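You operate a simulated robot arm through the tools that you are given. There is no shell and no other tool. Be economical: measure what you need, move in short steps, check, and stop when the job is done.

Carry out the task below with a simulated two-armed robot. There is one attempt and no reset: what you move stays moved.

## Task
Press the reset button two times. Close the steel cabinet door. Take the jug from the top of the small steel table and put it on the top of the hold table. Put the small jug from the top of the long steel table on the top of the blue drum. Take the brass weight with the largest size on its label from the top of the back table and leave it on the beige scale top. Put one of the cards from the top of the small shelf on top of the small carton on the top of the long steel table. Take the can marked "medium" from the lower shelf of the tall blue table and put it on top of the brown flat cartons. Do these in any order. Set down upright: jug, small jug, brass weight, can.

The check looks at the end state, three seconds after you hand in, the way a careful person would. Anything else that was tipped, shoved, dropped, spilled or broken makes it a failure.

## Robot
Two 7-joint arms with two-finger parallel grippers on one trunk, on a base that drives. Base frame: it is fixed to the floor where the robot stands at the start and does not move with it; the origin is under the middle of the robot, x ahead of it, y to its left, z up. Units: m, degrees, N and s.
The left shoulder is at the start at [0.06, 0.189, 0.933], the right one opposite. With the tool pointing down near the work surface each hand reaches from about 0.1 to 0.44 m from the robot's upright axis, wherever it stands, measured 20 degrees to its own side. Places, roughly: beige scale top [0.8, -0.8, 0.9]; brass weight [1.5, -1, 0.75]; can [2.75, -3.25, 0.5]; card [0.25, -2.5, 1]; flat cartons [-0.5, -4.75, 0.75]; jug [0.75, 0.25, 1]; reset button [0.8, 0, 1.2]; small carton [0.25, -1.5, 0.75]; small jug [0.75, -0.5, 0.75]; steel cabinet door [0.5, 0.3, 0.3]; top of the blue drum (22x26 cm) [-1.04, 3.08, 0.86]; top of the hold table [-1.9, 0.6, 0.8]. Payload 3.43 kg a hand.
Tool frame (each hand has its own): the origin (TCP) lies between the finger pads and is the grasp point; the fingertips stand 0.03 m ahead of it; z points along the fingers, y is the line along which they close. The gripper opens to 0.094 m. The fingers are 0.028 m wide and 0.01 m thick; the gripper's body (0.05 by 0.096 m) begins 0.055 m behind the TCP.
Orientation is that of the tool frame in the base frame, as a unit quaternion [x, y, z, w]. With the fingers straight down and closing along the base's y, the tool's x points along the base's -x, its y along +y and its z along -z.

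## Interface
- The arms move only by the tool drive_tool. It takes "left_deltas", "right_deltas" or both (then of equal length, played together; a hand with none holds still); each is a list of rows, each a list of 7 numbers: the shift along the tool's x, y, z in m, then the turn, a rotation vector about the tool's x, y, z in degrees, then the gripper command, from -1 (shut) to 1 (fully open), values between in proportion. In form: [[dx, dy, dz, wx, wy, wz, gripper], ...]. A call has 1 to 20 rows; each row shifts and turns the commanded pose from where the row before left it, along the tool's axes as they then stand. A row lasts 0.2 s, in which the tool goes at most 0.05 m and 8.6 degrees; a call with a longer step from one row to the next is refused whole, and so is a gripper value outside its range. Where a pose cannot be reached the arm comes as near as it can. A force on the tool above 40 N (or 10 N above the force at the start of the call, whichever is more), or a blocked arm, ends the call early, and 0.2 s more pass. The fingers move at their own pace (about 0.153 m/s each) and stop on an object; they squeeze with about 28 N. The grip force told is the motor's: it shows also when the fingers shut on nothing. Time passes only in rows, and 0.2 s behind the last, so rows that do not move let the fingers close. It gives the time, the measured TCP pose, the force on the tool (base axes), the opening and the grip force at its end, in the units of the frame above (readings bear some noise), with the torque about the TCP (base axes, N m) and any sound that the robot's microphone picked up.
- Cameras (640 x 400 px; columns grow to the right, rows downward): "scene" is now at [0.0169, 0.0033, 1.4822]; the picture's right is [0.04, -1.00, 0.00], its down [-0.76, -0.03, -0.65] and it looks along [0.65, 0.03, -0.76] (base axes); focal length 250 px, centre (320, 200). "left" rides on the left gripper at [0.076, -0.014, -0.102] in its tool frame; the picture's right is [0.18, 0.98, 0.00], its down [-0.75, 0.14, -0.64] and it looks along [-0.63, 0.12, 0.77] (tool axes); focal length 243 px, centre (320, 200). "right" rides on the right gripper at [0.076, 0.014, -0.103] in its tool frame; the picture's right is [-0.18, 0.98, 0.00], its down [-0.75, -0.14, -0.64] and it looks along [-0.63, -0.12, 0.77] (tool axes); focal length 243 px, centre (320, 200). There is no depth. A picture from a camera that has moved, and an enlarged one, comes with that camera's place and axes in the base frame and with its lens.
- capture(camera): a new picture of that camera. No time passes.
- slide_trunk(by): slides the trunk up (or, below 0, down) by that many m; the arms and the scene camera ride with it, the base frame stays. It gives what a move gives, with no picture.
- roll_base(legs): drives the robot by 1 to 6 legs, each [ahead, left, turn to the left] in m, m and degrees, along the robot's own axes; the way and the turn of a leg run together, so that a leg with both is an arc; at most 1.5 m and 180 degrees a leg. The arms and the cameras ride along, it lands a little off, and it stops where it bumps. It gives what a move gives.
- turn_head(pan, tilt): turns the head with the scene camera to pan (to the left, within 86 degrees either way) and tilt (down, from -29 to 69), counted from straight ahead of the robot. It gives what a move gives.
- zoom(camera, box): a new picture of the part [left, top, right, bottom] of that camera's present view, enlarged. No time passes.
- close_job(): hands the job in; it is judged then, once.

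Go step by step. Nothing tells you exact positions but the pictures and the camera data: compare them with the known pose of the tool, close in by small moves and look again before you grip or let go. The budget is 186 turns and 166 pictures, counting those below and the enlarged ones. Unless the task says otherwise, let go and move clear before handing in.

The tools are called after "Emit:" by a JSON object that holds its "api" and its "payload". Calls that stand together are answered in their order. drive_tool: Moves the arms, as the interface text tells. Its arguments: {"type":"object","properties":{"left_deltas":{"type":"array","items":{"type":"array","items":{"type":"number"}}},"right_deltas":{"type":"array","items":{"type":"array","items":{"type":"number"}}}},"required":[]} The other tools are called the same way: slide_trunk (by) slides the trunk up or down; roll_base (legs) drives the base; turn_head (pan, tilt) turns the head that bears the scene camera; capture (camera) takes a picture; zoom (camera, box) takes an enlarged picture of a part of a camera's view; close_job () hands the job in.

At the start:

```text
time_s: 0.0
left_tool_pos: [0.39, 0.2379, 0.9988]
left_orientation: [0.0, 1.0, 0.0, 0.001]
left_force: [-0.3, 0.4, 0.6]
left_torque: [0.0, -0.01, 0.0]
left_grip_width: 0.094
left_finger_force: 0.1
right_tool_pos: [0.3942, -0.1217, 0.999]
right_orientation: [0.0, 1.0, 0.001, 0.0]
right_force: [0.2, -0.4, 0.0]
right_torque: [-0.03, 0.0, 0.0]
right_grip_width: 0.0943
right_finger_force: 0.0
trunk travel left (down, up): [-0.605, 0.385]
robot x, y, heading: [0.0017, 0.0006, -0.3]
head pan, tilt: [2.4, 49.8]
```

scene: 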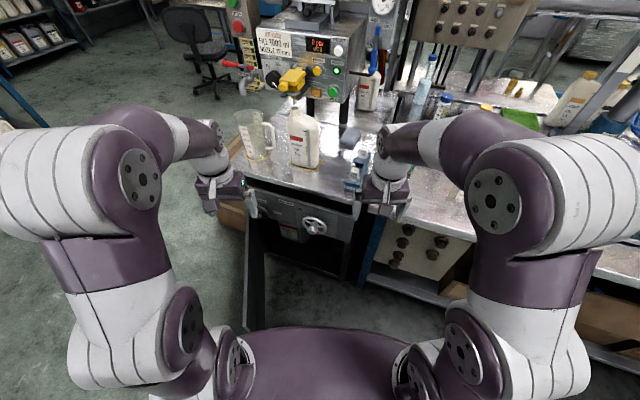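
right: 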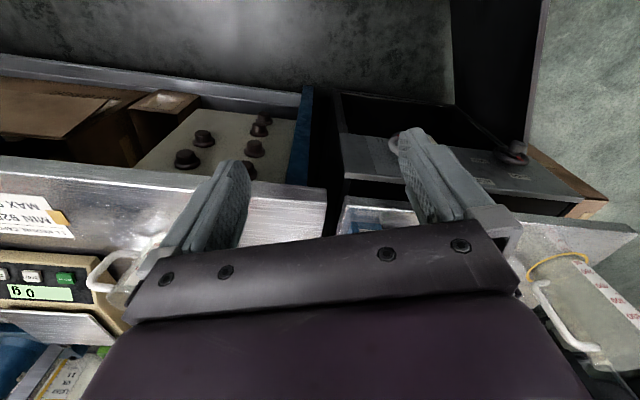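
left: 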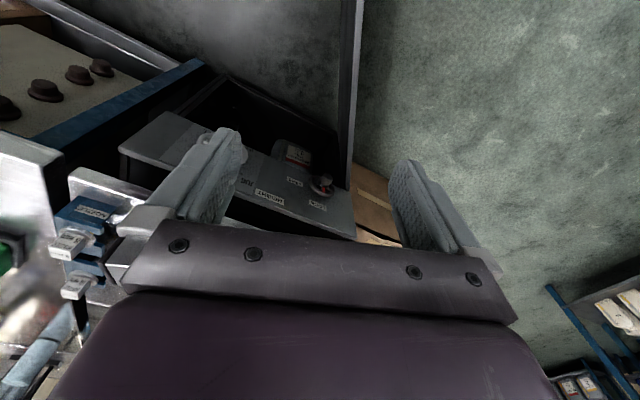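

I see the small steel table ahead with a graduated jug, a bottle and a control box with buttons. I look closer at the parts of the scene before moving.

Emit:
{"api": "zoom", "payload": {"camera": "scene", "box": [220, 0, 400, 112]}}

Emit:
{"api": "zoom", "payload": {"camera": "scene", "box": [200, 90, 420, 330]}}

Emit:
{"api": "turn_head", "payload": {"pan": 0, "tilt": 20}}

Emit:
{"api": "capture", "payload": {"camera": "scene"}}

Emit:
{"api": "turn_head", "payload": {"pan": -60, "tilt": 35}}

Emit:
{"api": "capture", "payload": {"camera": "scene"}}

```text
3.56 times, centred on (310, 56) of scene
camera zoom: at [0.0169, 0.0033, 1.4822], right [0.04, -1.0, 0.0], down [-0.76, -0.03, -0.65], along [0.65, 0.03, -0.76], focal length 888 px, centre (356, 712)
```

zoom: 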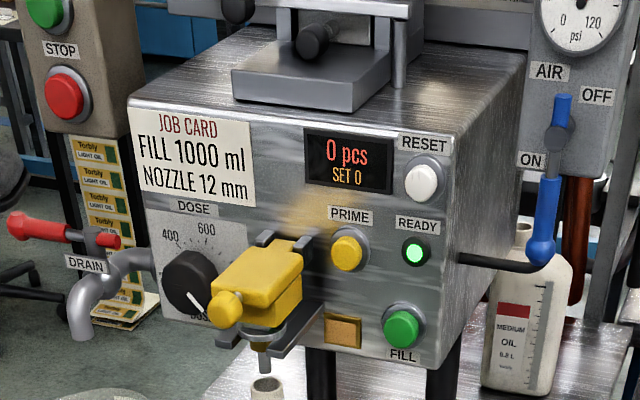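

```text
1.67 times, centred on (310, 210) of scene
camera zoom: at [0.0169, 0.0033, 1.4822], right [0.04, -1.0, 0.0], down [-0.76, -0.03, -0.65], along [0.65, 0.03, -0.76], focal length 416 px, centre (337, 183)
```

zoom: 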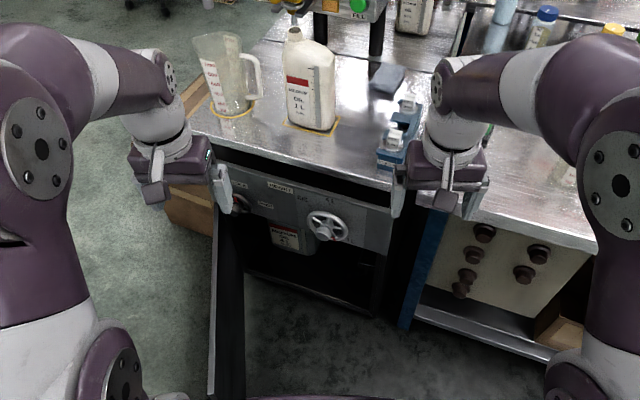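

```text
time_s: 0.9
left_tool_pos: [0.391, 0.2369, 0.9993]
left_orientation: [0.0, 1.0, 0.0, 0.0]
left_force: [-0.6, 0.0, 0.0]
left_torque: [0.01, 0.05, 0.02]
left_grip_width: 0.0942
left_finger_force: 0.1
right_tool_pos: [0.3937, -0.1218, 0.9992]
right_orientation: [0.0, 1.0, 0.001, 0.0]
right_force: [1.0, 0.7, -0.1]
right_torque: [0.02, 0.01, 0.03]
right_grip_width: 0.0938
right_finger_force: 0.0
trunk travel left (down, up): [-0.605, 0.385]
robot x, y, heading: [-0.0008, -0.0014, -0.0]
head pan, tilt: [0.0, 20.0]
```

```text
160 pictures are left
camera scene: at [0.0329, 0.0, 1.5274], right [0.0, -1.0, 0.0], down [-0.34, 0.0, -0.94], along [0.94, 0.0, -0.34], focal length 250 px, centre (320, 200)
```

scene: 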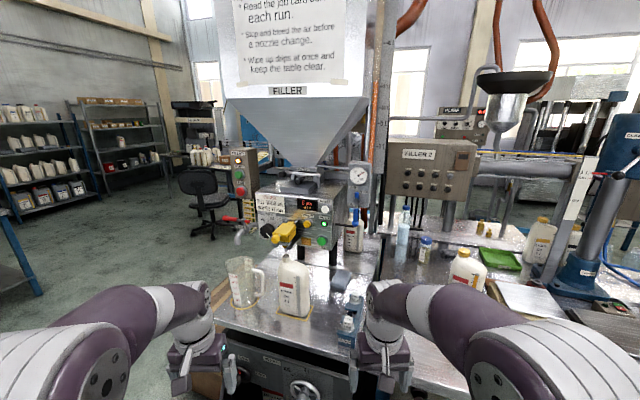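

```text
time_s: 2.2
left_tool_pos: [0.3911, 0.2372, 1.0005]
left_orientation: [0.0, 1.0, 0.0, -0.001]
left_force: [0.2, -0.8, 0.3]
left_torque: [0.01, 0.03, 0.01]
left_grip_width: 0.0941
left_finger_force: 0.0
right_tool_pos: [0.3931, -0.1222, 1.0001]
right_orientation: [0.001, 1.0, 0.0, 0.0]
right_force: [-0.2, -0.1, -0.1]
right_torque: [0.02, 0.0, -0.01]
right_grip_width: 0.094
right_finger_force: 0.0
trunk travel left (down, up): [-0.605, 0.385]
robot x, y, heading: [0.0046, 0.0013, 0.2]
head pan, tilt: [-60.0, 35.0]
```

```text
159 pictures are left
camera scene: at [-0.0161, -0.0762, 1.5037], right [-0.87, -0.5, 0.0], down [-0.29, 0.5, -0.82], along [0.41, -0.71, -0.57], focal length 250 px, centre (320, 200)
```

scene: 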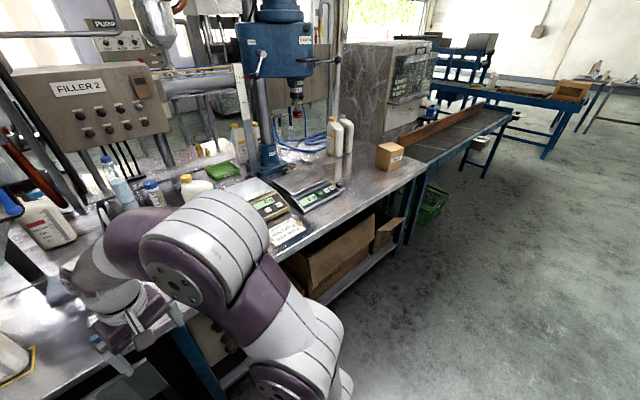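

The filler panel is ahead with the small long-table carton off to the right. I look down for the cabinet door and left/behind for the other places.

Emit:
{"api": "turn_head", "payload": {"pan": 15, "tilt": 69}}

Emit:
{"api": "capture", "payload": {"camera": "scene"}}

Emit:
{"api": "turn_head", "payload": {"pan": 80, "tilt": 25}}

Emit:
{"api": "capture", "payload": {"camera": "scene"}}

Emit:
{"api": "turn_head", "payload": {"pan": -86, "tilt": 25}}

Emit:
{"api": "capture", "payload": {"camera": "scene"}}

```text
time_s: 3.7
left_tool_pos: [0.3901, 0.2369, 0.9998]
left_orientation: [0.0, 1.0, 0.0, -0.001]
left_force: [0.3, 0.8, -0.1]
left_torque: [-0.01, -0.01, 0.0]
left_grip_width: 0.0942
left_finger_force: 0.1
right_tool_pos: [0.3943, -0.1215, 0.9999]
right_orientation: [0.0, 1.0, 0.0, 0.0]
right_force: [-0.6, 0.7, -1.0]
right_torque: [0.0, 0.01, 0.01]
right_grip_width: 0.0939
right_finger_force: 0.0
trunk travel left (down, up): [-0.605, 0.385]
robot x, y, heading: [-0.0039, -0.0012, 0.0]
head pan, tilt: [15.0, 68.8]
```

```text
158 pictures are left
camera scene: at [-0.0062, 0.0145, 1.46], right [0.26, -0.97, 0.0], down [-0.9, -0.24, -0.36], along [0.35, 0.09, -0.93], focal length 250 px, centre (320, 200)
```

scene: 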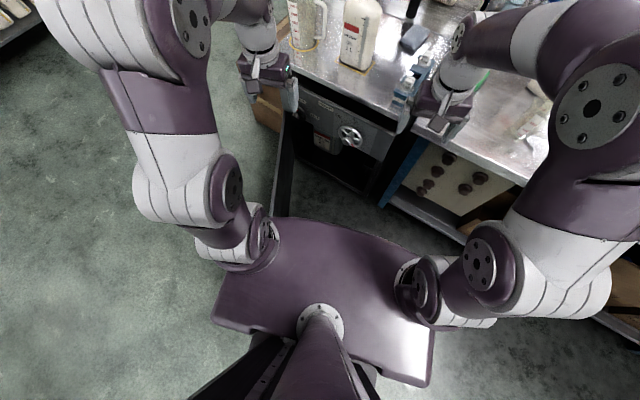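

```text
time_s: 5.1
left_tool_pos: [0.3904, 0.2376, 1.0]
left_orientation: [0.0, 1.0, 0.001, 0.0]
left_force: [-0.3, 0.4, 0.0]
left_torque: [0.03, 0.02, -0.01]
left_grip_width: 0.0943
left_finger_force: 0.0
right_tool_pos: [0.3936, -0.1226, 1.0001]
right_orientation: [0.0, 1.0, -0.001, 0.001]
right_force: [-0.2, 0.0, -0.1]
right_torque: [-0.02, 0.02, -0.01]
right_grip_width: 0.0939
right_finger_force: 0.0
trunk travel left (down, up): [-0.605, 0.385]
robot x, y, heading: [0.0035, -0.0023, -0.1]
head pan, tilt: [80.0, 25.0]
```

```text
157 pictures are left
camera scene: at [-0.0441, 0.0907, 1.5194], right [0.98, -0.17, 0.0], down [-0.07, -0.42, -0.91], along [0.16, 0.89, -0.42], focal length 250 px, centre (320, 200)
```

scene: 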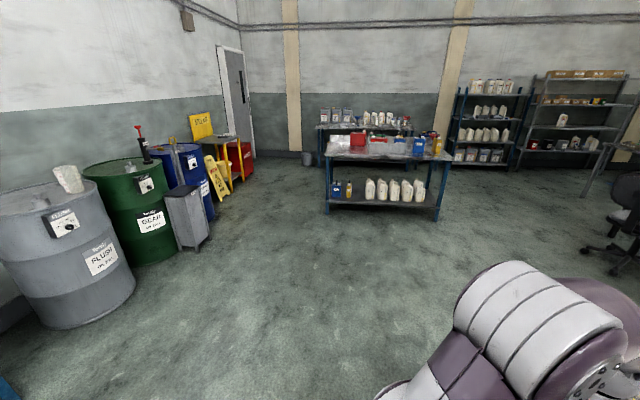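

```text
time_s: 7.6
left_tool_pos: [0.3912, 0.2373, 0.999]
left_orientation: [0.001, 1.0, 0.0, -0.001]
left_force: [1.0, 0.5, 0.3]
left_torque: [0.01, 0.02, -0.02]
left_grip_width: 0.0942
left_finger_force: 0.0
right_tool_pos: [0.3943, -0.1225, 0.9996]
right_orientation: [0.0, 1.0, 0.0, 0.0]
right_force: [0.5, 0.6, 0.3]
right_torque: [0.01, -0.02, 0.01]
right_grip_width: 0.0939
right_finger_force: 0.1
trunk travel left (down, up): [-0.605, 0.385]
robot x, y, heading: [0.0012, 0.0028, 0.2]
head pan, tilt: [-85.9, 25.0]
```

```text
156 pictures are left
camera scene: at [-0.0536, -0.0919, 1.5194], right [-1.0, -0.07, 0.0], down [-0.03, 0.42, -0.91], along [0.06, -0.9, -0.42], focal length 250 px, centre (320, 200)
```

scene: 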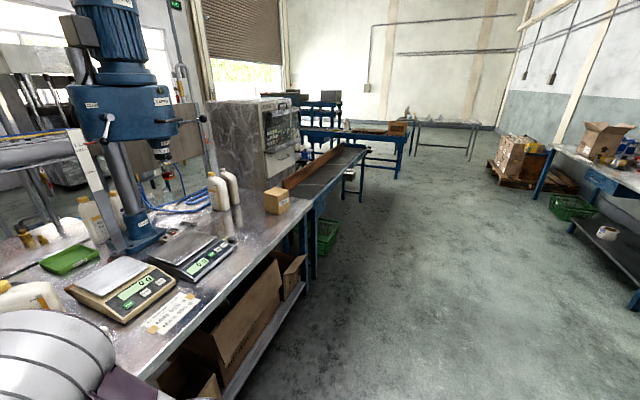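

The cabinet door stands open towards my base, so I back off first, then look at it.

Emit:
{"api": "roll_base", "payload": {"legs": [[-0.4, 0, 0]]}}

Emit:
{"api": "turn_head", "payload": {"pan": 0, "tilt": 45}}

Emit:
{"api": "capture", "payload": {"camera": "scene"}}

Emit:
{"api": "zoom", "payload": {"camera": "scene", "box": [220, 0, 420, 125]}}

```text
time_s: 10.1
left_tool_pos: [-0.0104, 0.2378, 1.0001]
left_orientation: [-0.003, 1.0, 0.0, 0.0]
left_force: [-0.5, -0.2, 0.5]
left_torque: [-0.02, -0.02, -0.01]
left_grip_width: 0.094
left_finger_force: 0.2
right_tool_pos: [-0.0043, -0.1209, 0.9999]
right_orientation: [-0.003, 1.0, 0.0, -0.001]
right_force: [-0.6, 0.8, 0.8]
right_torque: [-0.02, 0.0, 0.01]
right_grip_width: 0.0941
right_finger_force: 0.0
trunk travel left (down, up): [-0.605, 0.385]
robot x, y, heading: [-0.3986, 0.0007, 0.2]
head pan, tilt: [-85.9, 25.0]
```

```text
time_s: 11.7
left_tool_pos: [-0.0097, 0.2384, 0.9998]
left_orientation: [-0.003, 1.0, 0.0, -0.001]
left_force: [0.1, 0.0, -0.1]
left_torque: [0.02, 0.0, -0.02]
left_grip_width: 0.094
left_finger_force: 0.0
right_tool_pos: [-0.0059, -0.1209, 1.0]
right_orientation: [-0.002, 1.0, 0.0, 0.0]
right_force: [0.7, -0.1, -0.6]
right_torque: [-0.02, 0.0, -0.01]
right_grip_width: 0.0939
right_finger_force: 0.1
trunk travel left (down, up): [-0.605, 0.385]
robot x, y, heading: [-0.3994, 0.0003, 0.2]
head pan, tilt: [0.0, 45.0]
```

```text
155 pictures are left
camera scene: at [-0.3786, -0.0009, 1.4889], right [0.0, -1.0, 0.0], down [-0.71, 0.0, -0.71], along [0.71, 0.0, -0.71], focal length 250 px, centre (320, 200)
```

scene: 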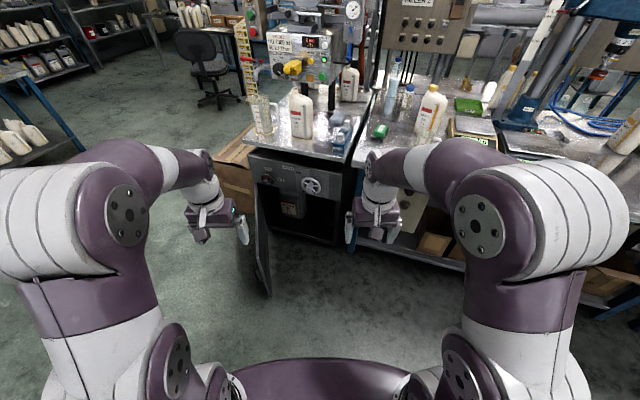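

```text
3.20 times, centred on (320, 62) of scene
camera zoom: at [-0.3786, -0.0009, 1.4889], right [0.0, -1.0, 0.0], down [-0.71, 0.0, -0.71], along [0.71, 0.0, -0.71], focal length 799 px, centre (320, 640)
```

zoom: 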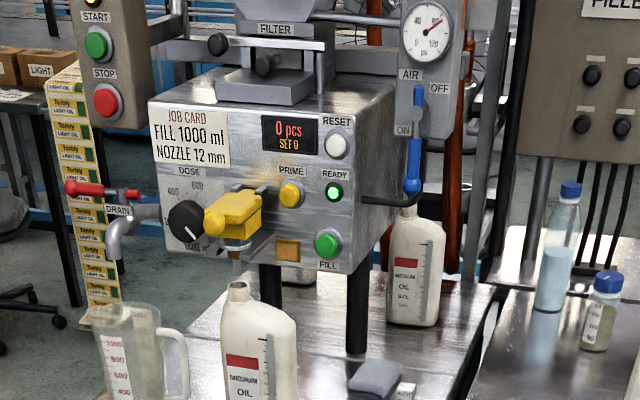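

The door's hinge is on the cabinet's left and it stands about 80 degrees open. I look closer at it.

Emit:
{"api": "zoom", "payload": {"camera": "scene", "box": [190, 130, 390, 310]}}

Emit:
{"api": "capture", "payload": {"camera": "left"}}

```text
2.22 times, centred on (290, 220) of scene
camera zoom: at [-0.3786, -0.0009, 1.4889], right [0.0, -1.0, 0.0], down [-0.71, 0.0, -0.71], along [0.71, 0.0, -0.71], focal length 555 px, centre (387, 156)
```

zoom: 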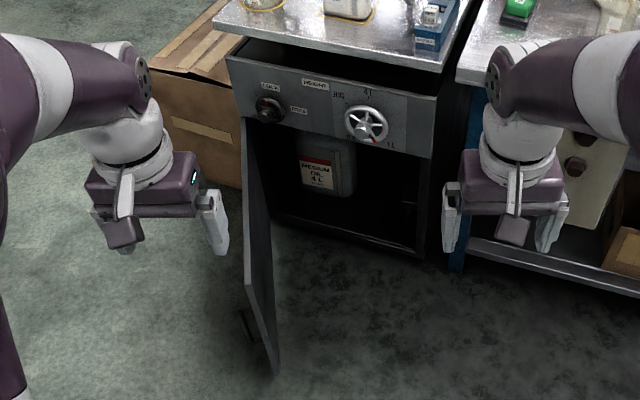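

```text
152 pictures are left
camera left: at [-0.0853, 0.2247, 1.1013], right [-0.19, 0.98, 0.0], down [0.75, 0.14, 0.64], along [0.63, 0.12, -0.77], focal length 243 px, centre (320, 200)
```

left: 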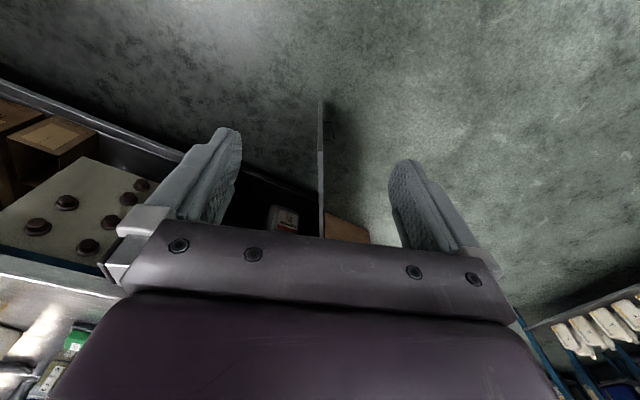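

From both views: the cabinet is turned some 17°, with the hinge near (0.59, 0.34), the door's free edge near (0.15, 0.26), and z about 0.32–0.65. I tuck the right hand, shut the left, place the base and lower the trunk so that the left hand comes down outside the door.

Emit:
{"api": "drive_tool", "payload": {"right_deltas": [[0, 0, -0.05, 0, 0, 0, -1], [0, 0, -0.05, 0, 0, 0, -1], [0, 0, -0.05, 0, 0, 0, -1], [0, 0, -0.05, 0, 0, 0, -1], [0, 0, -0.05, 0, 0, 0, -1], [0.05, 0, 0, 0, 0, 0, -1]], "left_deltas": [[0, 0, 0, 0, 0, 0, -1], [0, 0, 0, 0, 0, 0, -1], [0, 0, 0, 0, 0, 0, -1], [0, 0, 0, 0, 0, 0, -1], [0, 0, 0, 0, 0, 0, -1], [0, 0, 0, 0, 0, 0, -1]]}}

Emit:
{"api": "roll_base", "payload": {"legs": [[0, 0.2, 0], [0.25, 0, 0]]}}

Emit:
{"api": "slide_trunk", "payload": {"by": -0.45}}

Emit:
{"api": "turn_head", "payload": {"pan": 0, "tilt": 50}}

Emit:
{"api": "capture", "payload": {"camera": "scene"}}

Emit:
{"api": "capture", "payload": {"camera": "left"}}

```text
time_s: 13.1
left_tool_pos: [-0.0122, 0.2384, 1.0026]
left_orientation: [-0.003, 1.0, 0.0, 0.001]
left_force: [0.6, -0.4, -0.7]
left_torque: [0.01, -0.04, -0.02]
left_grip_width: 0.0
left_finger_force: 28.1
right_tool_pos: [-0.093, -0.1302, 1.0176]
right_orientation: [-0.003, 1.0, 0.0, 0.002]
right_force: [-0.9, -1.1, 0.3]
right_torque: [-0.03, -0.03, -0.01]
right_grip_width: 0.0
right_finger_force: 27.4
right hand out of reach, approached as far as the arm can: row 1, 2, 3, 4, 5
trunk travel left (down, up): [-0.605, 0.385]
robot x, y, heading: [-0.4003, -0.0033, 0.4]
head pan, tilt: [0.0, 45.0]
```

```text
time_s: 16.1
left_tool_pos: [0.2412, 0.4388, 0.9987]
left_orientation: [-0.001, 1.0, 0.0, 0.001]
left_force: [0.1, -0.1, -0.7]
left_torque: [-0.02, 0.03, 0.01]
left_grip_width: 0.0002
left_finger_force: 28.1
right_tool_pos: [0.1593, 0.0721, 1.0164]
right_orientation: [-0.002, 1.0, 0.0, 0.0]
right_force: [0.2, 0.2, -0.5]
right_torque: [-0.05, 0.0, 0.05]
right_grip_width: 0.0001
right_finger_force: 28.5
trunk travel left (down, up): [-0.605, 0.385]
robot x, y, heading: [-0.1503, 0.2057, 0.2]
head pan, tilt: [0.0, 45.0]
```

```text
refused: -0.45 is not a number from -0.4 to 0.4
```

```text
time_s: 16.8
left_tool_pos: [0.2413, 0.4394, 0.9997]
left_orientation: [-0.001, 1.0, 0.0, 0.001]
left_force: [-0.4, 0.3, 0.7]
left_torque: [-0.03, 0.0, -0.02]
left_grip_width: 0.0002
left_finger_force: 28.3
right_tool_pos: [0.158, 0.0712, 1.0177]
right_orientation: [-0.001, 1.0, 0.0, 0.0]
right_force: [-0.9, 0.9, 0.0]
right_torque: [-0.02, -0.03, -0.02]
right_grip_width: 0.0
right_finger_force: 28.3
trunk travel left (down, up): [-0.605, 0.385]
robot x, y, heading: [-0.1513, 0.2044, 0.4]
head pan, tilt: [0.0, 50.0]
```

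```text
151 pictures are left
camera scene: at [-0.1335, 0.2012, 1.4819], right [0.0, -1.0, 0.0], down [-0.77, 0.0, -0.64], along [0.64, 0.0, -0.77], focal length 250 px, centre (320, 200)
```

scene: 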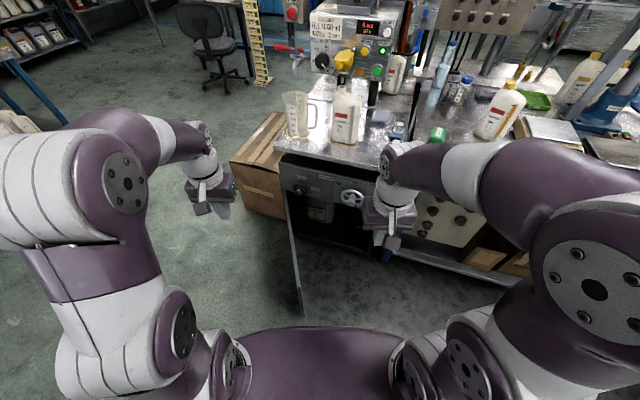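

```text
150 pictures are left
camera left: at [0.1644, 0.4263, 1.1013], right [-0.19, 0.98, 0.0], down [0.75, 0.14, 0.64], along [0.63, 0.12, -0.77], focal length 243 px, centre (320, 200)
```

left: 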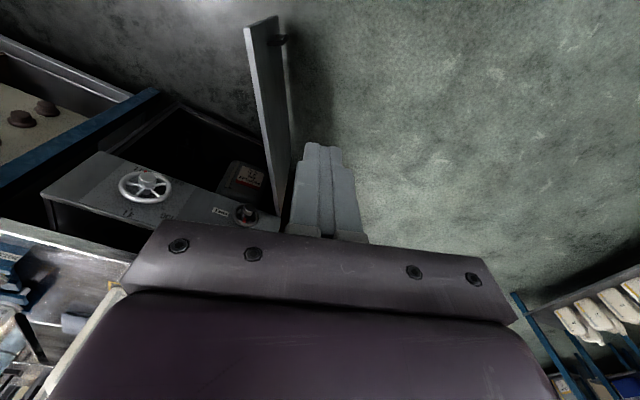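

I need the door's height settled; I take a close view of it from here.

Emit:
{"api": "zoom", "payload": {"camera": "scene", "box": [220, 120, 420, 330]}}

Emit:
{"api": "slide_trunk", "payload": {"by": -0.15}}

Emit:
{"api": "zoom", "payload": {"camera": "scene", "box": [220, 100, 420, 310]}}

```text
1.90 times, centred on (320, 225) of scene
camera zoom: at [-0.1335, 0.2012, 1.4819], right [0.0, -1.0, 0.0], down [-0.77, 0.0, -0.64], along [0.64, 0.0, -0.77], focal length 476 px, centre (320, 152)
```

zoom: 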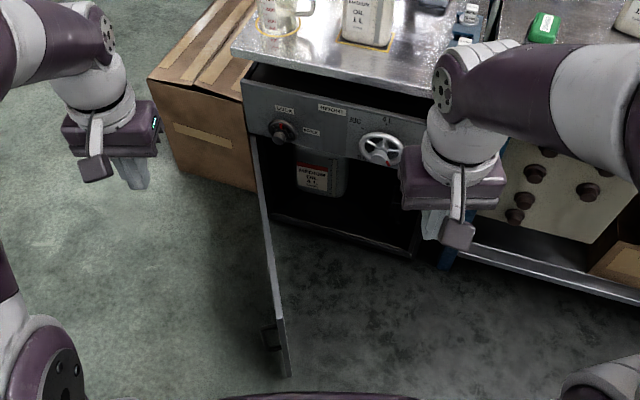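

```text
time_s: 18.5
left_tool_pos: [0.2393, 0.4393, 0.8501]
left_orientation: [-0.003, 1.0, 0.0, -0.001]
left_force: [-0.4, 0.0, -0.2]
left_torque: [0.0, -0.04, 0.0]
left_grip_width: 0.0003
left_finger_force: 28.5
right_tool_pos: [0.1587, 0.0716, 0.867]
right_orientation: [-0.001, 1.0, 0.0, 0.0]
right_force: [0.1, 0.2, -0.1]
right_torque: [0.01, 0.0, 0.01]
right_grip_width: 0.0
right_finger_force: 28.0
trunk travel left (down, up): [-0.455, 0.535]
robot x, y, heading: [-0.1504, 0.1992, 0.4]
head pan, tilt: [0.0, 50.0]
```

```text
1.90 times, centred on (320, 205) of scene
camera zoom: at [-0.1337, 0.2011, 1.332], right [0.0, -1.0, 0.0], down [-0.77, 0.0, -0.64], along [0.64, 0.0, -0.77], focal length 476 px, centre (320, 190)
```

zoom: 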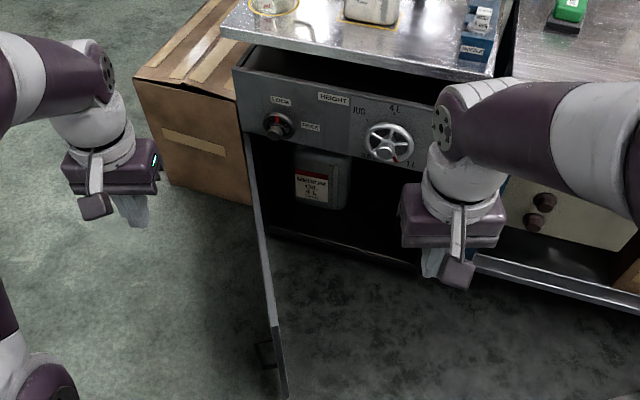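

Triangulating from several views, the table top is at z≈0.74 and further away: hinge ≈(0.82, 0.41), free edge ≈(0.25, 0.29), door z≈0.03–0.45. I lower the trunk and look where the left hand stands relative to the door.

Emit:
{"api": "slide_trunk", "payload": {"by": -0.4}}

Emit:
{"api": "drive_tool", "payload": {"left_deltas": [[-0.03, 0, 0.035, 0, 0, 0, -1], [-0.03, 0, 0.035, 0, 0, 0, -1]]}}

Emit:
{"api": "capture", "payload": {"camera": "left"}}

Emit:
{"api": "capture", "payload": {"camera": "scene"}}

```text
time_s: 22.4
left_tool_pos: [0.2393, 0.44, 0.4501]
left_orientation: [-0.002, 1.0, 0.0, 0.0]
left_force: [0.4, 0.5, -0.9]
left_torque: [0.0, 0.0, -0.03]
left_grip_width: 0.0
left_finger_force: 27.9
right_tool_pos: [0.1572, 0.0713, 0.4669]
right_orientation: [-0.002, 1.0, 0.0, 0.0]
right_force: [-0.1, -0.2, -0.1]
right_torque: [0.04, 0.01, 0.01]
right_grip_width: 0.0
right_finger_force: 27.6
trunk travel left (down, up): [-0.055, 0.935]
robot x, y, heading: [-0.1521, 0.2047, 0.4]
head pan, tilt: [0.0, 50.0]
```

```text
time_s: 23.0
left_tool_pos: [0.2992, 0.4398, 0.3797]
left_orientation: [-0.002, 1.0, -0.001, 0.0]
left_force: [0.7, 0.1, 0.7]
left_torque: [0.02, -0.04, 0.0]
left_grip_width: 0.0
left_finger_force: 27.6
right_tool_pos: [0.1571, 0.0721, 0.4677]
right_orientation: [-0.001, 1.0, 0.0, 0.0]
right_force: [-0.1, 0.6, 1.1]
right_torque: [-0.01, -0.02, 0.0]
right_grip_width: 0.0
right_finger_force: 28.2
trunk travel left (down, up): [-0.055, 0.935]
robot x, y, heading: [-0.1483, 0.2013, 0.1]
head pan, tilt: [0.0, 50.0]
```

```text
147 pictures are left
camera left: at [0.2247, 0.4262, 0.4812], right [-0.19, 0.98, 0.0], down [0.75, 0.14, 0.64], along [0.63, 0.12, -0.77], focal length 243 px, centre (320, 200)
```

left: 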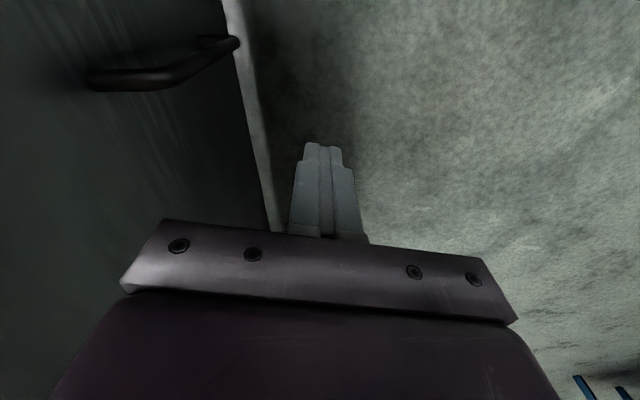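

```text
146 pictures are left
camera scene: at [-0.1338, 0.2011, 0.932], right [0.0, -1.0, 0.0], down [-0.77, 0.0, -0.64], along [0.64, 0.0, -0.77], focal length 250 px, centre (320, 200)
```

scene: 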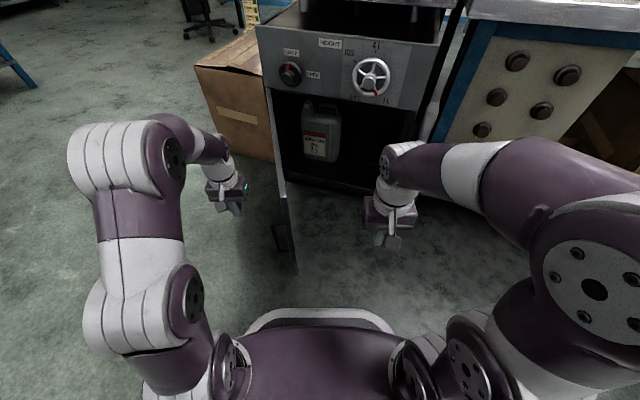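

The left hand is low, outside the door near its handle. I sweep it slowly against the door along the arc.

Emit:
{"api": "drive_tool", "payload": {"left_deltas": [[0, -0.03, 0, 0, 0, 0, -1], [0, -0.03, 0, 0, 0, 0, -1], [0, -0.03, 0, 0, 0, 0, -1], [-0.006, -0.03, 0, 0, 0, 0, -1], [-0.01, -0.03, 0, 0, 0, 0, -1], [-0.01, -0.03, 0, 0, 0, 0, -1], [-0.012, -0.03, 0, 0, 0, 0, -1], [-0.014, -0.03, 0, 0, 0, 0, -1], [-0.016, -0.03, 0, 0, 0, 0, -1]]}}

Emit:
{"api": "capture", "payload": {"camera": "scene"}}

```text
time_s: 25.0
left_tool_pos: [0.3478, 0.1799, 0.3587]
left_orientation: [-0.002, 1.0, 0.001, 0.0]
left_force: [-0.4, -0.2, -0.2]
left_torque: [-0.02, 0.0, -0.01]
left_grip_width: 0.0002
left_finger_force: 28.0
left hand out of reach, approached as far as the arm can: row 8, 9
right_tool_pos: [0.1577, 0.0707, 0.4671]
right_orientation: [-0.002, 1.0, 0.001, 0.0]
right_force: [-0.5, 0.2, 0.7]
right_torque: [0.02, 0.02, 0.0]
right_grip_width: 0.0
right_finger_force: 27.9
trunk travel left (down, up): [-0.055, 0.935]
robot x, y, heading: [-0.1565, 0.2011, -0.0]
head pan, tilt: [0.0, 50.0]
```

```text
145 pictures are left
camera scene: at [-0.1337, 0.2012, 0.9319], right [0.0, -1.0, 0.0], down [-0.77, 0.0, -0.64], along [0.64, 0.0, -0.77], focal length 250 px, centre (320, 200)
```

scene: 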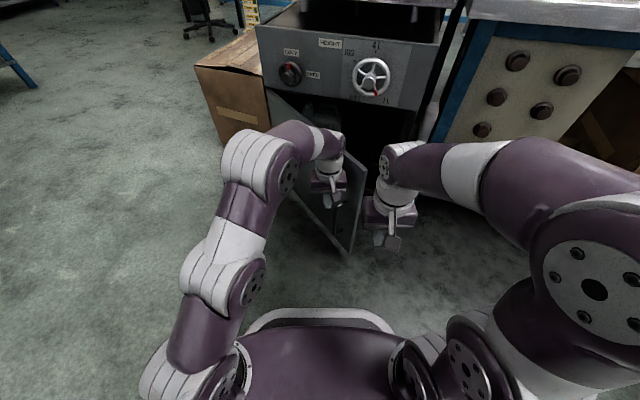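

The door follows. I now drive the base ahead and to the right with the hand held, to carry on the swing, then tilt the fingers forward.

Emit:
{"api": "roll_base", "payload": {"legs": [[0.06, -0.09, 0], [0.09, -0.1, 0]]}}

Emit:
{"api": "capture", "payload": {"camera": "scene"}}

```text
time_s: 27.1
left_tool_pos: [0.4913, 0.0039, 0.3603]
left_orientation: [-0.005, 1.0, 0.003, 0.003]
left_force: [-0.1, 0.8, -0.6]
left_torque: [0.01, 0.02, 0.0]
left_grip_width: 0.0
left_finger_force: 27.9
right_tool_pos: [0.2993, -0.1093, 0.4677]
right_orientation: [-0.004, 1.0, 0.0, 0.001]
right_force: [0.0, -1.0, -0.3]
right_torque: [0.0, -0.02, -0.04]
right_grip_width: 0.0001
right_finger_force: 28.4
trunk travel left (down, up): [-0.055, 0.935]
robot x, y, heading: [-0.0096, 0.0229, 0.4]
head pan, tilt: [0.0, 50.0]
stopped in leg 2: the force on the tool passed its limit at 48 N (the readings are from after the stop); the commanded pose is now the measured one
```

```text
144 pictures are left
camera scene: at [0.0083, 0.0205, 0.9319], right [0.01, -1.0, 0.0], down [-0.77, 0.0, -0.64], along [0.64, 0.0, -0.77], focal length 250 px, centre (320, 200)
```

scene: 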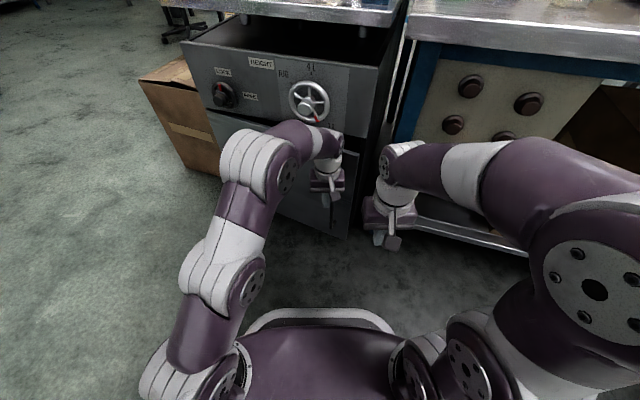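

The door is nearly shut, though a force stopped the drive. I look closer at the remaining gap.

Emit:
{"api": "zoom", "payload": {"camera": "scene", "box": [170, 0, 430, 250]}}

Emit:
{"api": "capture", "payload": {"camera": "left"}}

```text
1.60 times, centred on (300, 125) of scene
camera zoom: at [0.0083, 0.0205, 0.9319], right [0.01, -1.0, 0.0], down [-0.77, 0.0, -0.64], along [0.64, 0.0, -0.77], focal length 399 px, centre (352, 320)
```

zoom: 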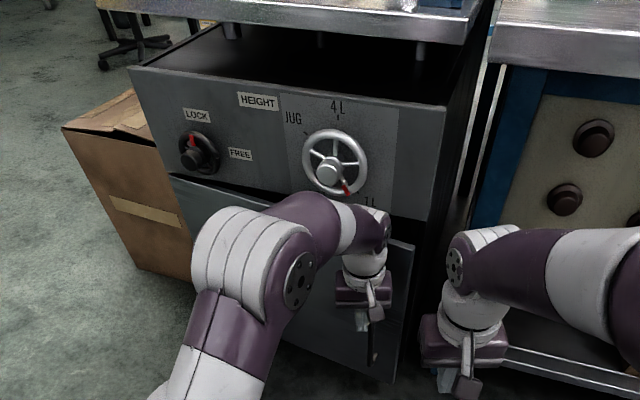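

```text
142 pictures are left
camera left: at [0.4158, -0.0095, 0.4607], right [-0.19, 0.98, 0.0], down [0.75, 0.15, 0.65], along [0.63, 0.13, -0.76], focal length 243 px, centre (320, 200)
```

left: 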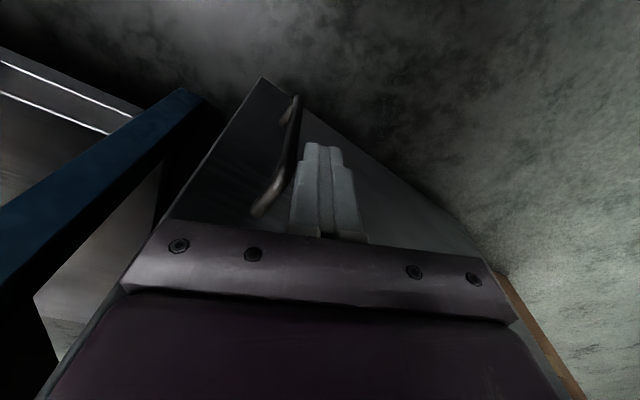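

About 15–20° remain. I push on forwards in small base steps.

Emit:
{"api": "roll_base", "payload": {"legs": [[0.04, -0.02, 0], [0.04, -0.02, 0], [0.03, -0.01, 0]]}}

Emit:
{"api": "zoom", "payload": {"camera": "scene", "box": [150, 0, 410, 250]}}

```text
time_s: 28.6
left_tool_pos: [0.564, -0.0302, 0.3593]
left_orientation: [-0.005, 1.0, 0.005, -0.005]
left_force: [-7.0, 3.1, 4.9]
left_torque: [-0.33, -0.92, -0.03]
left_grip_width: 0.0002
left_finger_force: 28.2
right_tool_pos: [0.3758, -0.1453, 0.4679]
right_orientation: [-0.004, 1.0, 0.001, 0.002]
right_force: [-0.5, -0.3, 0.1]
right_torque: [-0.03, 0.0, -0.01]
right_grip_width: 0.0001
right_finger_force: 28.0
trunk travel left (down, up): [-0.055, 0.935]
robot x, y, heading: [0.0674, -0.0192, 0.1]
head pan, tilt: [0.0, 50.0]
stopped in leg 2: the force on the tool passed its limit at 90 N (the readings are from after the stop); the commanded pose is now the measured one
```

```text
1.60 times, centred on (280, 125) of scene
camera zoom: at [0.0839, -0.0168, 0.9319], right [0.01, -1.0, 0.0], down [-0.77, -0.01, -0.64], along [0.64, 0.0, -0.77], focal length 399 px, centre (384, 320)
```

zoom: 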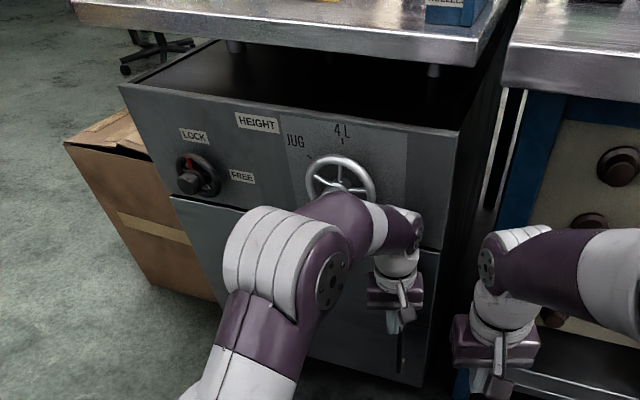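

The door looks flush with the cabinet. I back off and check it, with the trunk raised.

Emit:
{"api": "roll_base", "payload": {"legs": [[-0.3, 0.05, 0]]}}

Emit:
{"api": "slide_trunk", "payload": {"by": 0.4}}

Emit:
{"api": "slide_trunk", "payload": {"by": 0.35}}

Emit:
{"api": "capture", "payload": {"camera": "scene"}}

```text
time_s: 30.6
left_tool_pos: [0.2619, 0.0187, 0.3602]
left_orientation: [-0.007, 1.0, 0.006, -0.004]
left_force: [-0.5, -0.1, 0.8]
left_torque: [-0.01, 0.04, 0.0]
left_grip_width: 0.0
left_finger_force: 27.8
right_tool_pos: [0.0754, -0.0971, 0.4663]
right_orientation: [-0.007, 1.0, 0.0, 0.0]
right_force: [-0.1, 0.1, -0.4]
right_torque: [-0.03, -0.02, -0.02]
right_grip_width: 0.0001
right_finger_force: 28.1
trunk travel left (down, up): [-0.055, 0.935]
robot x, y, heading: [-0.2337, 0.0296, 1.0]
head pan, tilt: [0.0, 50.0]
```

```text
time_s: 34.5
left_tool_pos: [0.2623, 0.0181, 0.7582]
left_orientation: [-0.008, 1.0, 0.005, -0.004]
left_force: [-0.9, -0.2, -1.1]
left_torque: [-0.03, -0.01, -0.03]
left_grip_width: 0.0
left_finger_force: 27.8
right_tool_pos: [0.0765, -0.0985, 0.8671]
right_orientation: [-0.007, 1.0, 0.0, 0.001]
right_force: [-0.4, -0.3, 0.7]
right_torque: [0.0, 0.04, -0.04]
right_grip_width: 0.0002
right_finger_force: 28.2
trunk travel left (down, up): [-0.455, 0.535]
robot x, y, heading: [-0.2353, 0.0301, 1.0]
head pan, tilt: [0.0, 50.0]
```

```text
time_s: 37.9
left_tool_pos: [0.2625, 0.0184, 1.1096]
left_orientation: [-0.007, 1.0, 0.006, -0.005]
left_force: [-0.2, -0.4, 0.1]
left_torque: [-0.01, 0.0, -0.02]
left_grip_width: 0.0002
left_finger_force: 27.9
right_tool_pos: [0.0752, -0.0974, 1.2175]
right_orientation: [-0.007, 1.0, 0.001, 0.0]
right_force: [-0.2, 0.5, 0.9]
right_torque: [0.03, -0.04, -0.03]
right_grip_width: 0.0001
right_finger_force: 28.2
trunk travel left (down, up): [-0.805, 0.185]
robot x, y, heading: [-0.2342, 0.0278, 0.7]
head pan, tilt: [0.0, 50.0]
```

```text
140 pictures are left
camera scene: at [-0.2167, 0.0297, 1.6819], right [0.01, -1.0, 0.0], down [-0.77, -0.01, -0.64], along [0.64, 0.01, -0.77], focal length 250 px, centre (320, 200)
```

scene: 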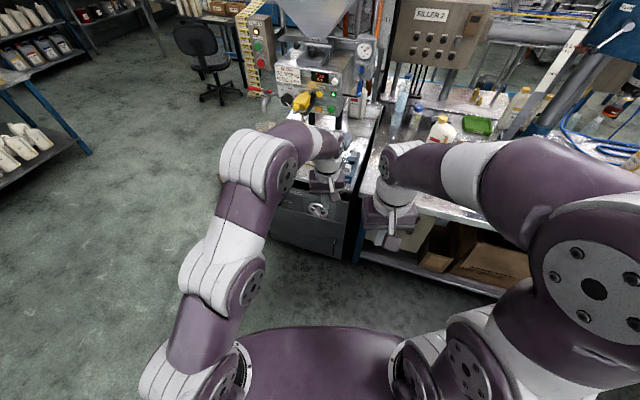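

The door is shut. Next the reset button, near (0.81, -0.02, 1.21): I retract the left hand and turn the right hand to point forwards.

Emit:
{"api": "drive_tool", "payload": {"left_deltas": [[0.02, 0.025, 0, 0, 0, 0, -1], [0.02, 0.025, 0, 0, 0, 0, -1], [0.02, 0.025, 0, 0, 0, 0, -1], [0.02, 0.025, 0, 0, 0, 0, -1], [0.02, 0.025, 0, 0, 0, 0, -1], [0.02, 0.025, 0, 0, 0, 0, -1], [0.02, 0.025, 0, 0, 0, 0, -1], [0.02, 0.025, 0, 0, 0, 0, -1], [0.02, 0.025, 0, 0, 0, 0, 0], [0.02, 0.025, 0, 0, 0, 0, 1], [0, 0, 0, 0, 0, 0, 1]], "right_deltas": [[-0.015, 0, 0, 0, -8.2, 0, -1], [-0.015, 0, 0.002, 0, -8.2, 0, -1], [-0.014, 0, 0.004, 0, -8.2, 0, -1], [-0.013, 0, 0.006, 0, -8.2, 0, -1], [-0.012, 0, 0.008, 0, -8.2, 0, -1], [-0.011, 0, 0.01, 0, -8.2, 0, -1], [-0.01, 0, 0.011, 0, -8.2, 0, -1], [-0.008, 0, 0.012, 0, -8.2, 0, -1], [-0.006, 0, 0.014, 0, -8.2, 0, -1], [-0.004, 0, 0.015, 0, -8.1, 0, -1], [-0.002, 0, 0.015, 0, -8.1, 0, -1]]}}

```text
time_s: 40.3
left_tool_pos: [0.0586, 0.2653, 1.1141]
left_orientation: [-0.008, 1.0, 0.005, -0.004]
left_force: [-0.6, 0.4, 0.3]
left_torque: [0.03, 0.05, 0.0]
left_grip_width: 0.094
left_finger_force: 0.1
right_tool_pos: [0.2483, -0.1004, 1.246]
right_orientation: [-0.007, 0.756, 0.005, 0.655]
right_force: [-0.1, 0.3, -0.1]
right_torque: [0.0, -0.01, 0.02]
right_grip_width: 0.0003
right_finger_force: 28.1
right hand out of reach, approached as far as the arm can: row 10, 11
trunk travel left (down, up): [-0.805, 0.185]
robot x, y, heading: [-0.2367, 0.031, 0.6]
head pan, tilt: [0.0, 50.0]
```

The right hand points nearly forward. I drive up to the table and look at the panel.

Emit:
{"api": "roll_base", "payload": {"legs": [[0.36, 0.03, 0]]}}

Emit:
{"api": "turn_head", "payload": {"pan": 0, "tilt": 35}}

Emit:
{"api": "capture", "payload": {"camera": "scene"}}

Emit:
{"api": "capture", "payload": {"camera": "right"}}

```text
time_s: 42.6
left_tool_pos: [0.4197, 0.2995, 1.114]
left_orientation: [-0.008, 1.0, 0.006, -0.004]
left_force: [0.3, 0.8, -1.1]
left_torque: [-0.02, 0.0, 0.0]
left_grip_width: 0.0938
left_finger_force: 0.0
right_tool_pos: [0.6077, -0.0667, 1.2462]
right_orientation: [-0.006, 0.756, 0.005, 0.655]
right_force: [0.6, 1.1, 0.7]
right_torque: [0.0, 0.0, 0.04]
right_grip_width: 0.0
right_finger_force: 27.7
trunk travel left (down, up): [-0.805, 0.185]
robot x, y, heading: [0.1293, 0.0661, 0.9]
head pan, tilt: [0.0, 50.0]
```

```text
time_s: 43.4
left_tool_pos: [0.4206, 0.2999, 1.113]
left_orientation: [-0.008, 1.0, 0.005, -0.005]
left_force: [-0.4, 0.0, 0.6]
left_torque: [-0.01, 0.04, 0.0]
left_grip_width: 0.094
left_finger_force: 0.0
right_tool_pos: [0.6083, -0.0647, 1.2459]
right_orientation: [-0.006, 0.756, 0.005, 0.655]
right_force: [0.0, 0.5, -0.3]
right_torque: [0.0, 0.0, 0.02]
right_grip_width: 0.0003
right_finger_force: 27.9
trunk travel left (down, up): [-0.805, 0.185]
robot x, y, heading: [0.125, 0.0601, 0.7]
head pan, tilt: [0.0, 35.0]
```

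```text
139 pictures are left
camera scene: at [0.1554, 0.0647, 1.7036], right [0.01, -1.0, 0.0], down [-0.57, -0.01, -0.82], along [0.82, 0.01, -0.57], focal length 250 px, centre (320, 200)
```

scene: 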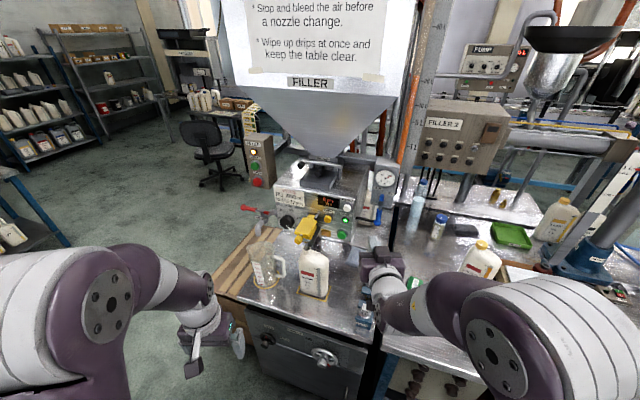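

```text
138 pictures are left
camera right: at [0.497, -0.0541, 1.1854], right [0.01, 0.98, 0.18], down [-0.53, -0.15, 0.84], along [0.85, -0.1, 0.51], focal length 243 px, centre (320, 200)
```

right: 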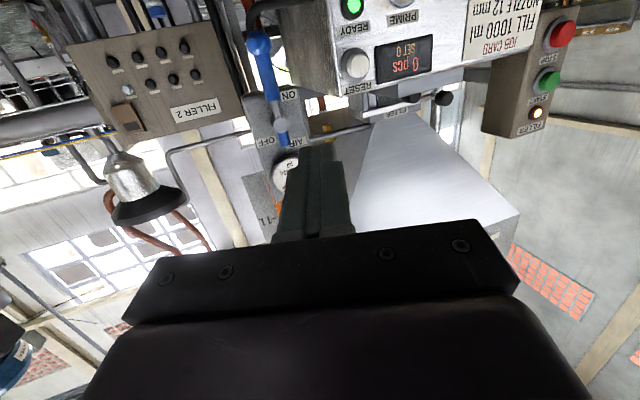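

The right camera shows RESET squarely; it works out near (0.83, -0.018, 1.20). I turn the hand square to the panel and move to about 6 cm in front.

Emit:
{"api": "drive_tool", "payload": {"right_deltas": [[0, 0, 0, 8.5, 0, 0, -1], [0, 0, 0, 8.5, 0, 0, -1], [0.0064, 0.0275, 0, 0, 0, 0, -1], [0.0064, 0.0275, 0, 0, 0, 0, -1], [0.0064, 0.0275, 0, 0, 0, 0, -1], [0.0064, 0.0275, 0, 0, 0, 0, -1], [0, 0, 0.038, 0, 0, 0, -1], [0, 0, 0.038, 0, 0, 0, -1], [0, 0, 0.037, 0, 0, 0, -1]]}}

Emit:
{"api": "capture", "payload": {"camera": "right"}}

Emit:
{"api": "zoom", "payload": {"camera": "scene", "box": [240, 140, 440, 310]}}

```text
time_s: 45.4
left_tool_pos: [0.4208, 0.2987, 1.1134]
left_orientation: [-0.007, 1.0, 0.006, -0.006]
left_force: [-0.2, -0.6, -0.8]
left_torque: [0.0, 0.03, -0.01]
left_grip_width: 0.0938
left_finger_force: 0.0
right_tool_pos: [0.762, -0.0011, 1.2122]
right_orientation: [0.073, 0.755, -0.087, 0.646]
right_force: [0.3, 0.6, -0.2]
right_torque: [-0.02, -0.02, -0.04]
right_grip_width: 0.0
right_finger_force: 27.7
right hand out of reach, approached as far as the arm can: row 1, 2, 4, 5, 6
trunk travel left (down, up): [-0.805, 0.185]
robot x, y, heading: [0.1271, 0.0633, 0.9]
head pan, tilt: [0.0, 35.0]
```

```text
137 pictures are left
camera right: at [0.6552, 0.0351, 1.1532], right [0.25, 0.96, 0.15], down [-0.53, 0.01, 0.85], along [0.81, -0.29, 0.51], focal length 243 px, centre (320, 200)
```

right: 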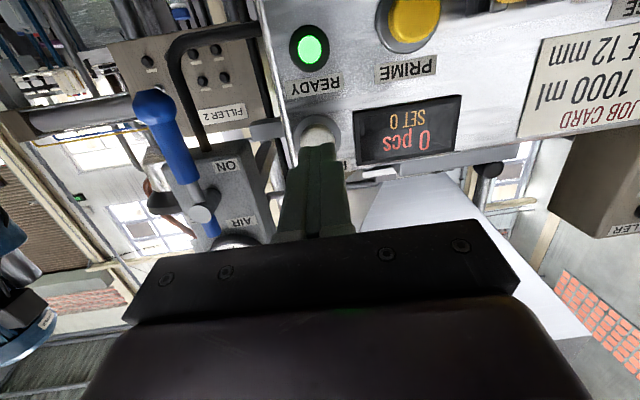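

```text
2.35 times, centred on (340, 225) of scene
camera zoom: at [0.1567, 0.0649, 1.7036], right [0.01, -1.0, 0.0], down [-0.57, -0.01, -0.82], along [0.82, 0.01, -0.57], focal length 587 px, centre (273, 141)
```

zoom: 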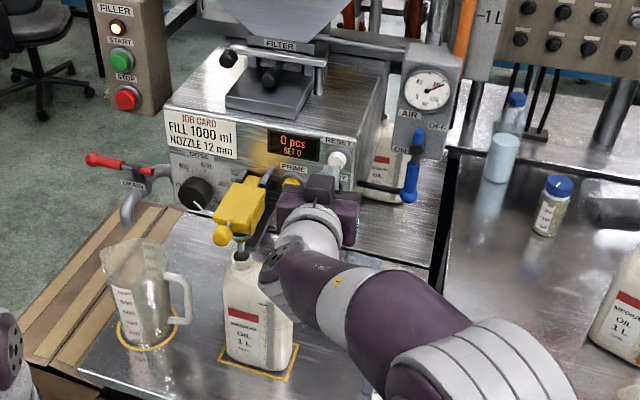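

The fingertips line up with RESET about 4 cm off. I press straight in.

Emit:
{"api": "drive_tool", "payload": {"right_deltas": [[0, 0, 0.012, 0, 0, 0, -1], [0, 0, 0.01, 0, 0, 0, -1], [0, 0, 0.008, 0, 0, 0, -1], [0, 0, 0.005, 0, 0, 0, -1]]}}

Emit:
{"api": "capture", "payload": {"camera": "right"}}

```text
time_s: 46.4
left_tool_pos: [0.4149, 0.2993, 1.1145]
left_orientation: [-0.008, 1.0, 0.005, -0.003]
left_force: [0.0, 0.4, -0.4]
left_torque: [0.0, -0.05, -0.01]
left_grip_width: 0.0941
left_finger_force: 0.1
right_tool_pos: [0.7912, -0.0087, 1.2099]
right_orientation: [0.074, 0.754, -0.087, 0.647]
right_force: [-18.8, 2.0, -2.0]
right_torque: [-0.01, -0.12, -0.22]
right_grip_width: 0.0
right_finger_force: 28.0
trunk travel left (down, up): [-0.805, 0.185]
robot x, y, heading: [0.1279, 0.0607, 0.7]
head pan, tilt: [0.0, 35.0]
heard: click
```

```text
135 pictures are left
camera right: at [0.6836, 0.0283, 1.1496], right [0.25, 0.96, 0.15], down [-0.53, 0.01, 0.85], along [0.81, -0.29, 0.51], focal length 243 px, centre (320, 200)
```

right: 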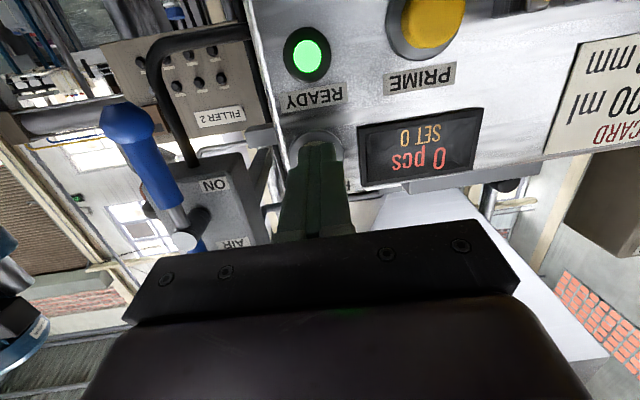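

One click was heard. I release fully, press a second time, and watch for just one more click.

Emit:
{"api": "drive_tool", "payload": {"right_deltas": [[0, 0, -0.015, 0, 0, 0, -1], [0, 0, -0.015, 0, 0, 0, -1], [0, 0, 0, 0, 0, 0, -1]]}}

Emit:
{"api": "drive_tool", "payload": {"right_deltas": [[0, 0, 0.01, 0, 0, 0, -1], [0, 0, 0.01, 0, 0, 0, -1], [0, 0, 0.006, 0, 0, 0, -1], [0, 0, 0.004, 0, 0, 0, -1]]}}

```text
time_s: 47.2
left_tool_pos: [0.4207, 0.2997, 1.1141]
left_orientation: [-0.008, 1.0, 0.005, -0.005]
left_force: [-0.1, -0.1, 0.0]
left_torque: [0.05, 0.03, -0.03]
left_grip_width: 0.0942
left_finger_force: 0.0
right_tool_pos: [0.7666, -0.0023, 1.2133]
right_orientation: [0.073, 0.755, -0.086, 0.646]
right_force: [1.0, -1.1, -0.1]
right_torque: [0.0, 0.04, -0.02]
right_grip_width: 0.0003
right_finger_force: 28.5
trunk travel left (down, up): [-0.805, 0.185]
robot x, y, heading: [0.1289, 0.0645, 0.8]
head pan, tilt: [0.0, 35.0]
```

```text
time_s: 48.2
left_tool_pos: [0.4155, 0.2993, 1.1145]
left_orientation: [-0.008, 1.0, 0.005, -0.002]
left_force: [-0.1, 0.6, -1.0]
left_torque: [0.0, -0.05, 0.01]
left_grip_width: 0.0936
left_finger_force: 0.1
right_tool_pos: [0.7896, -0.0091, 1.2097]
right_orientation: [0.075, 0.754, -0.087, 0.647]
right_force: [-17.4, 1.2, -0.4]
right_torque: [-0.02, -0.14, -0.22]
right_grip_width: 0.0
right_finger_force: 28.2
trunk travel left (down, up): [-0.805, 0.185]
robot x, y, heading: [0.1236, 0.0635, 0.7]
head pan, tilt: [0.0, 35.0]
heard: click
```

Two clicks in all; the button is done. I draw the right hand back and look at the jug.

Emit:
{"api": "drive_tool", "payload": {"right_deltas": [[0, 0, -0.03, 0, 0, 0, -1], [0, 0, -0.04, 0, 0, 0, -1], [0, 0, -0.05, 0, 0, 0, -1], [0, -0.02, -0.05, 0, 0, 0, -1], [0, -0.02, -0.04, 0, 0, 0, -1], [0, -0.03, -0.04, 0, 0, 0, 0]]}}

Emit:
{"api": "zoom", "payload": {"camera": "scene", "box": [210, 180, 410, 340]}}

Emit:
{"api": "capture", "payload": {"camera": "left"}}

```text
refused: row 4 steps farther than a row can; nothing moved
```

```text
2.50 times, centred on (310, 260) of scene
camera zoom: at [0.1493, 0.0649, 1.7037], right [0.01, -1.0, 0.0], down [-0.57, -0.01, -0.82], along [0.82, 0.01, -0.57], focal length 624 px, centre (345, 50)
```

zoom: 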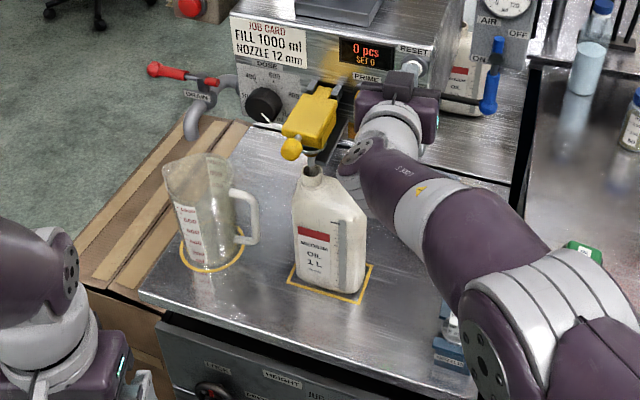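

```text
133 pictures are left
camera left: at [0.3408, 0.2844, 1.2166], right [-0.2, 0.98, 0.01], down [0.76, 0.15, 0.64], along [0.62, 0.14, -0.77], focal length 243 px, centre (320, 200)
```

left: 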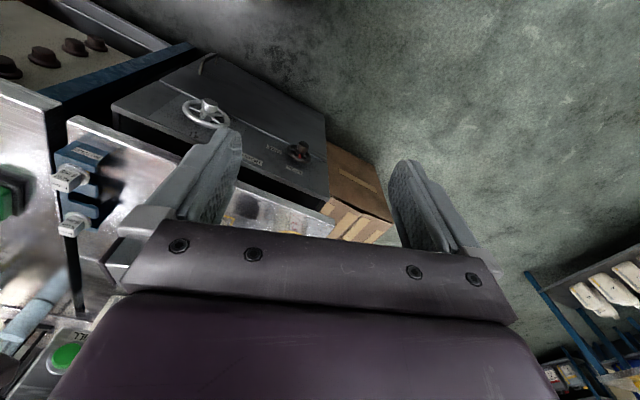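

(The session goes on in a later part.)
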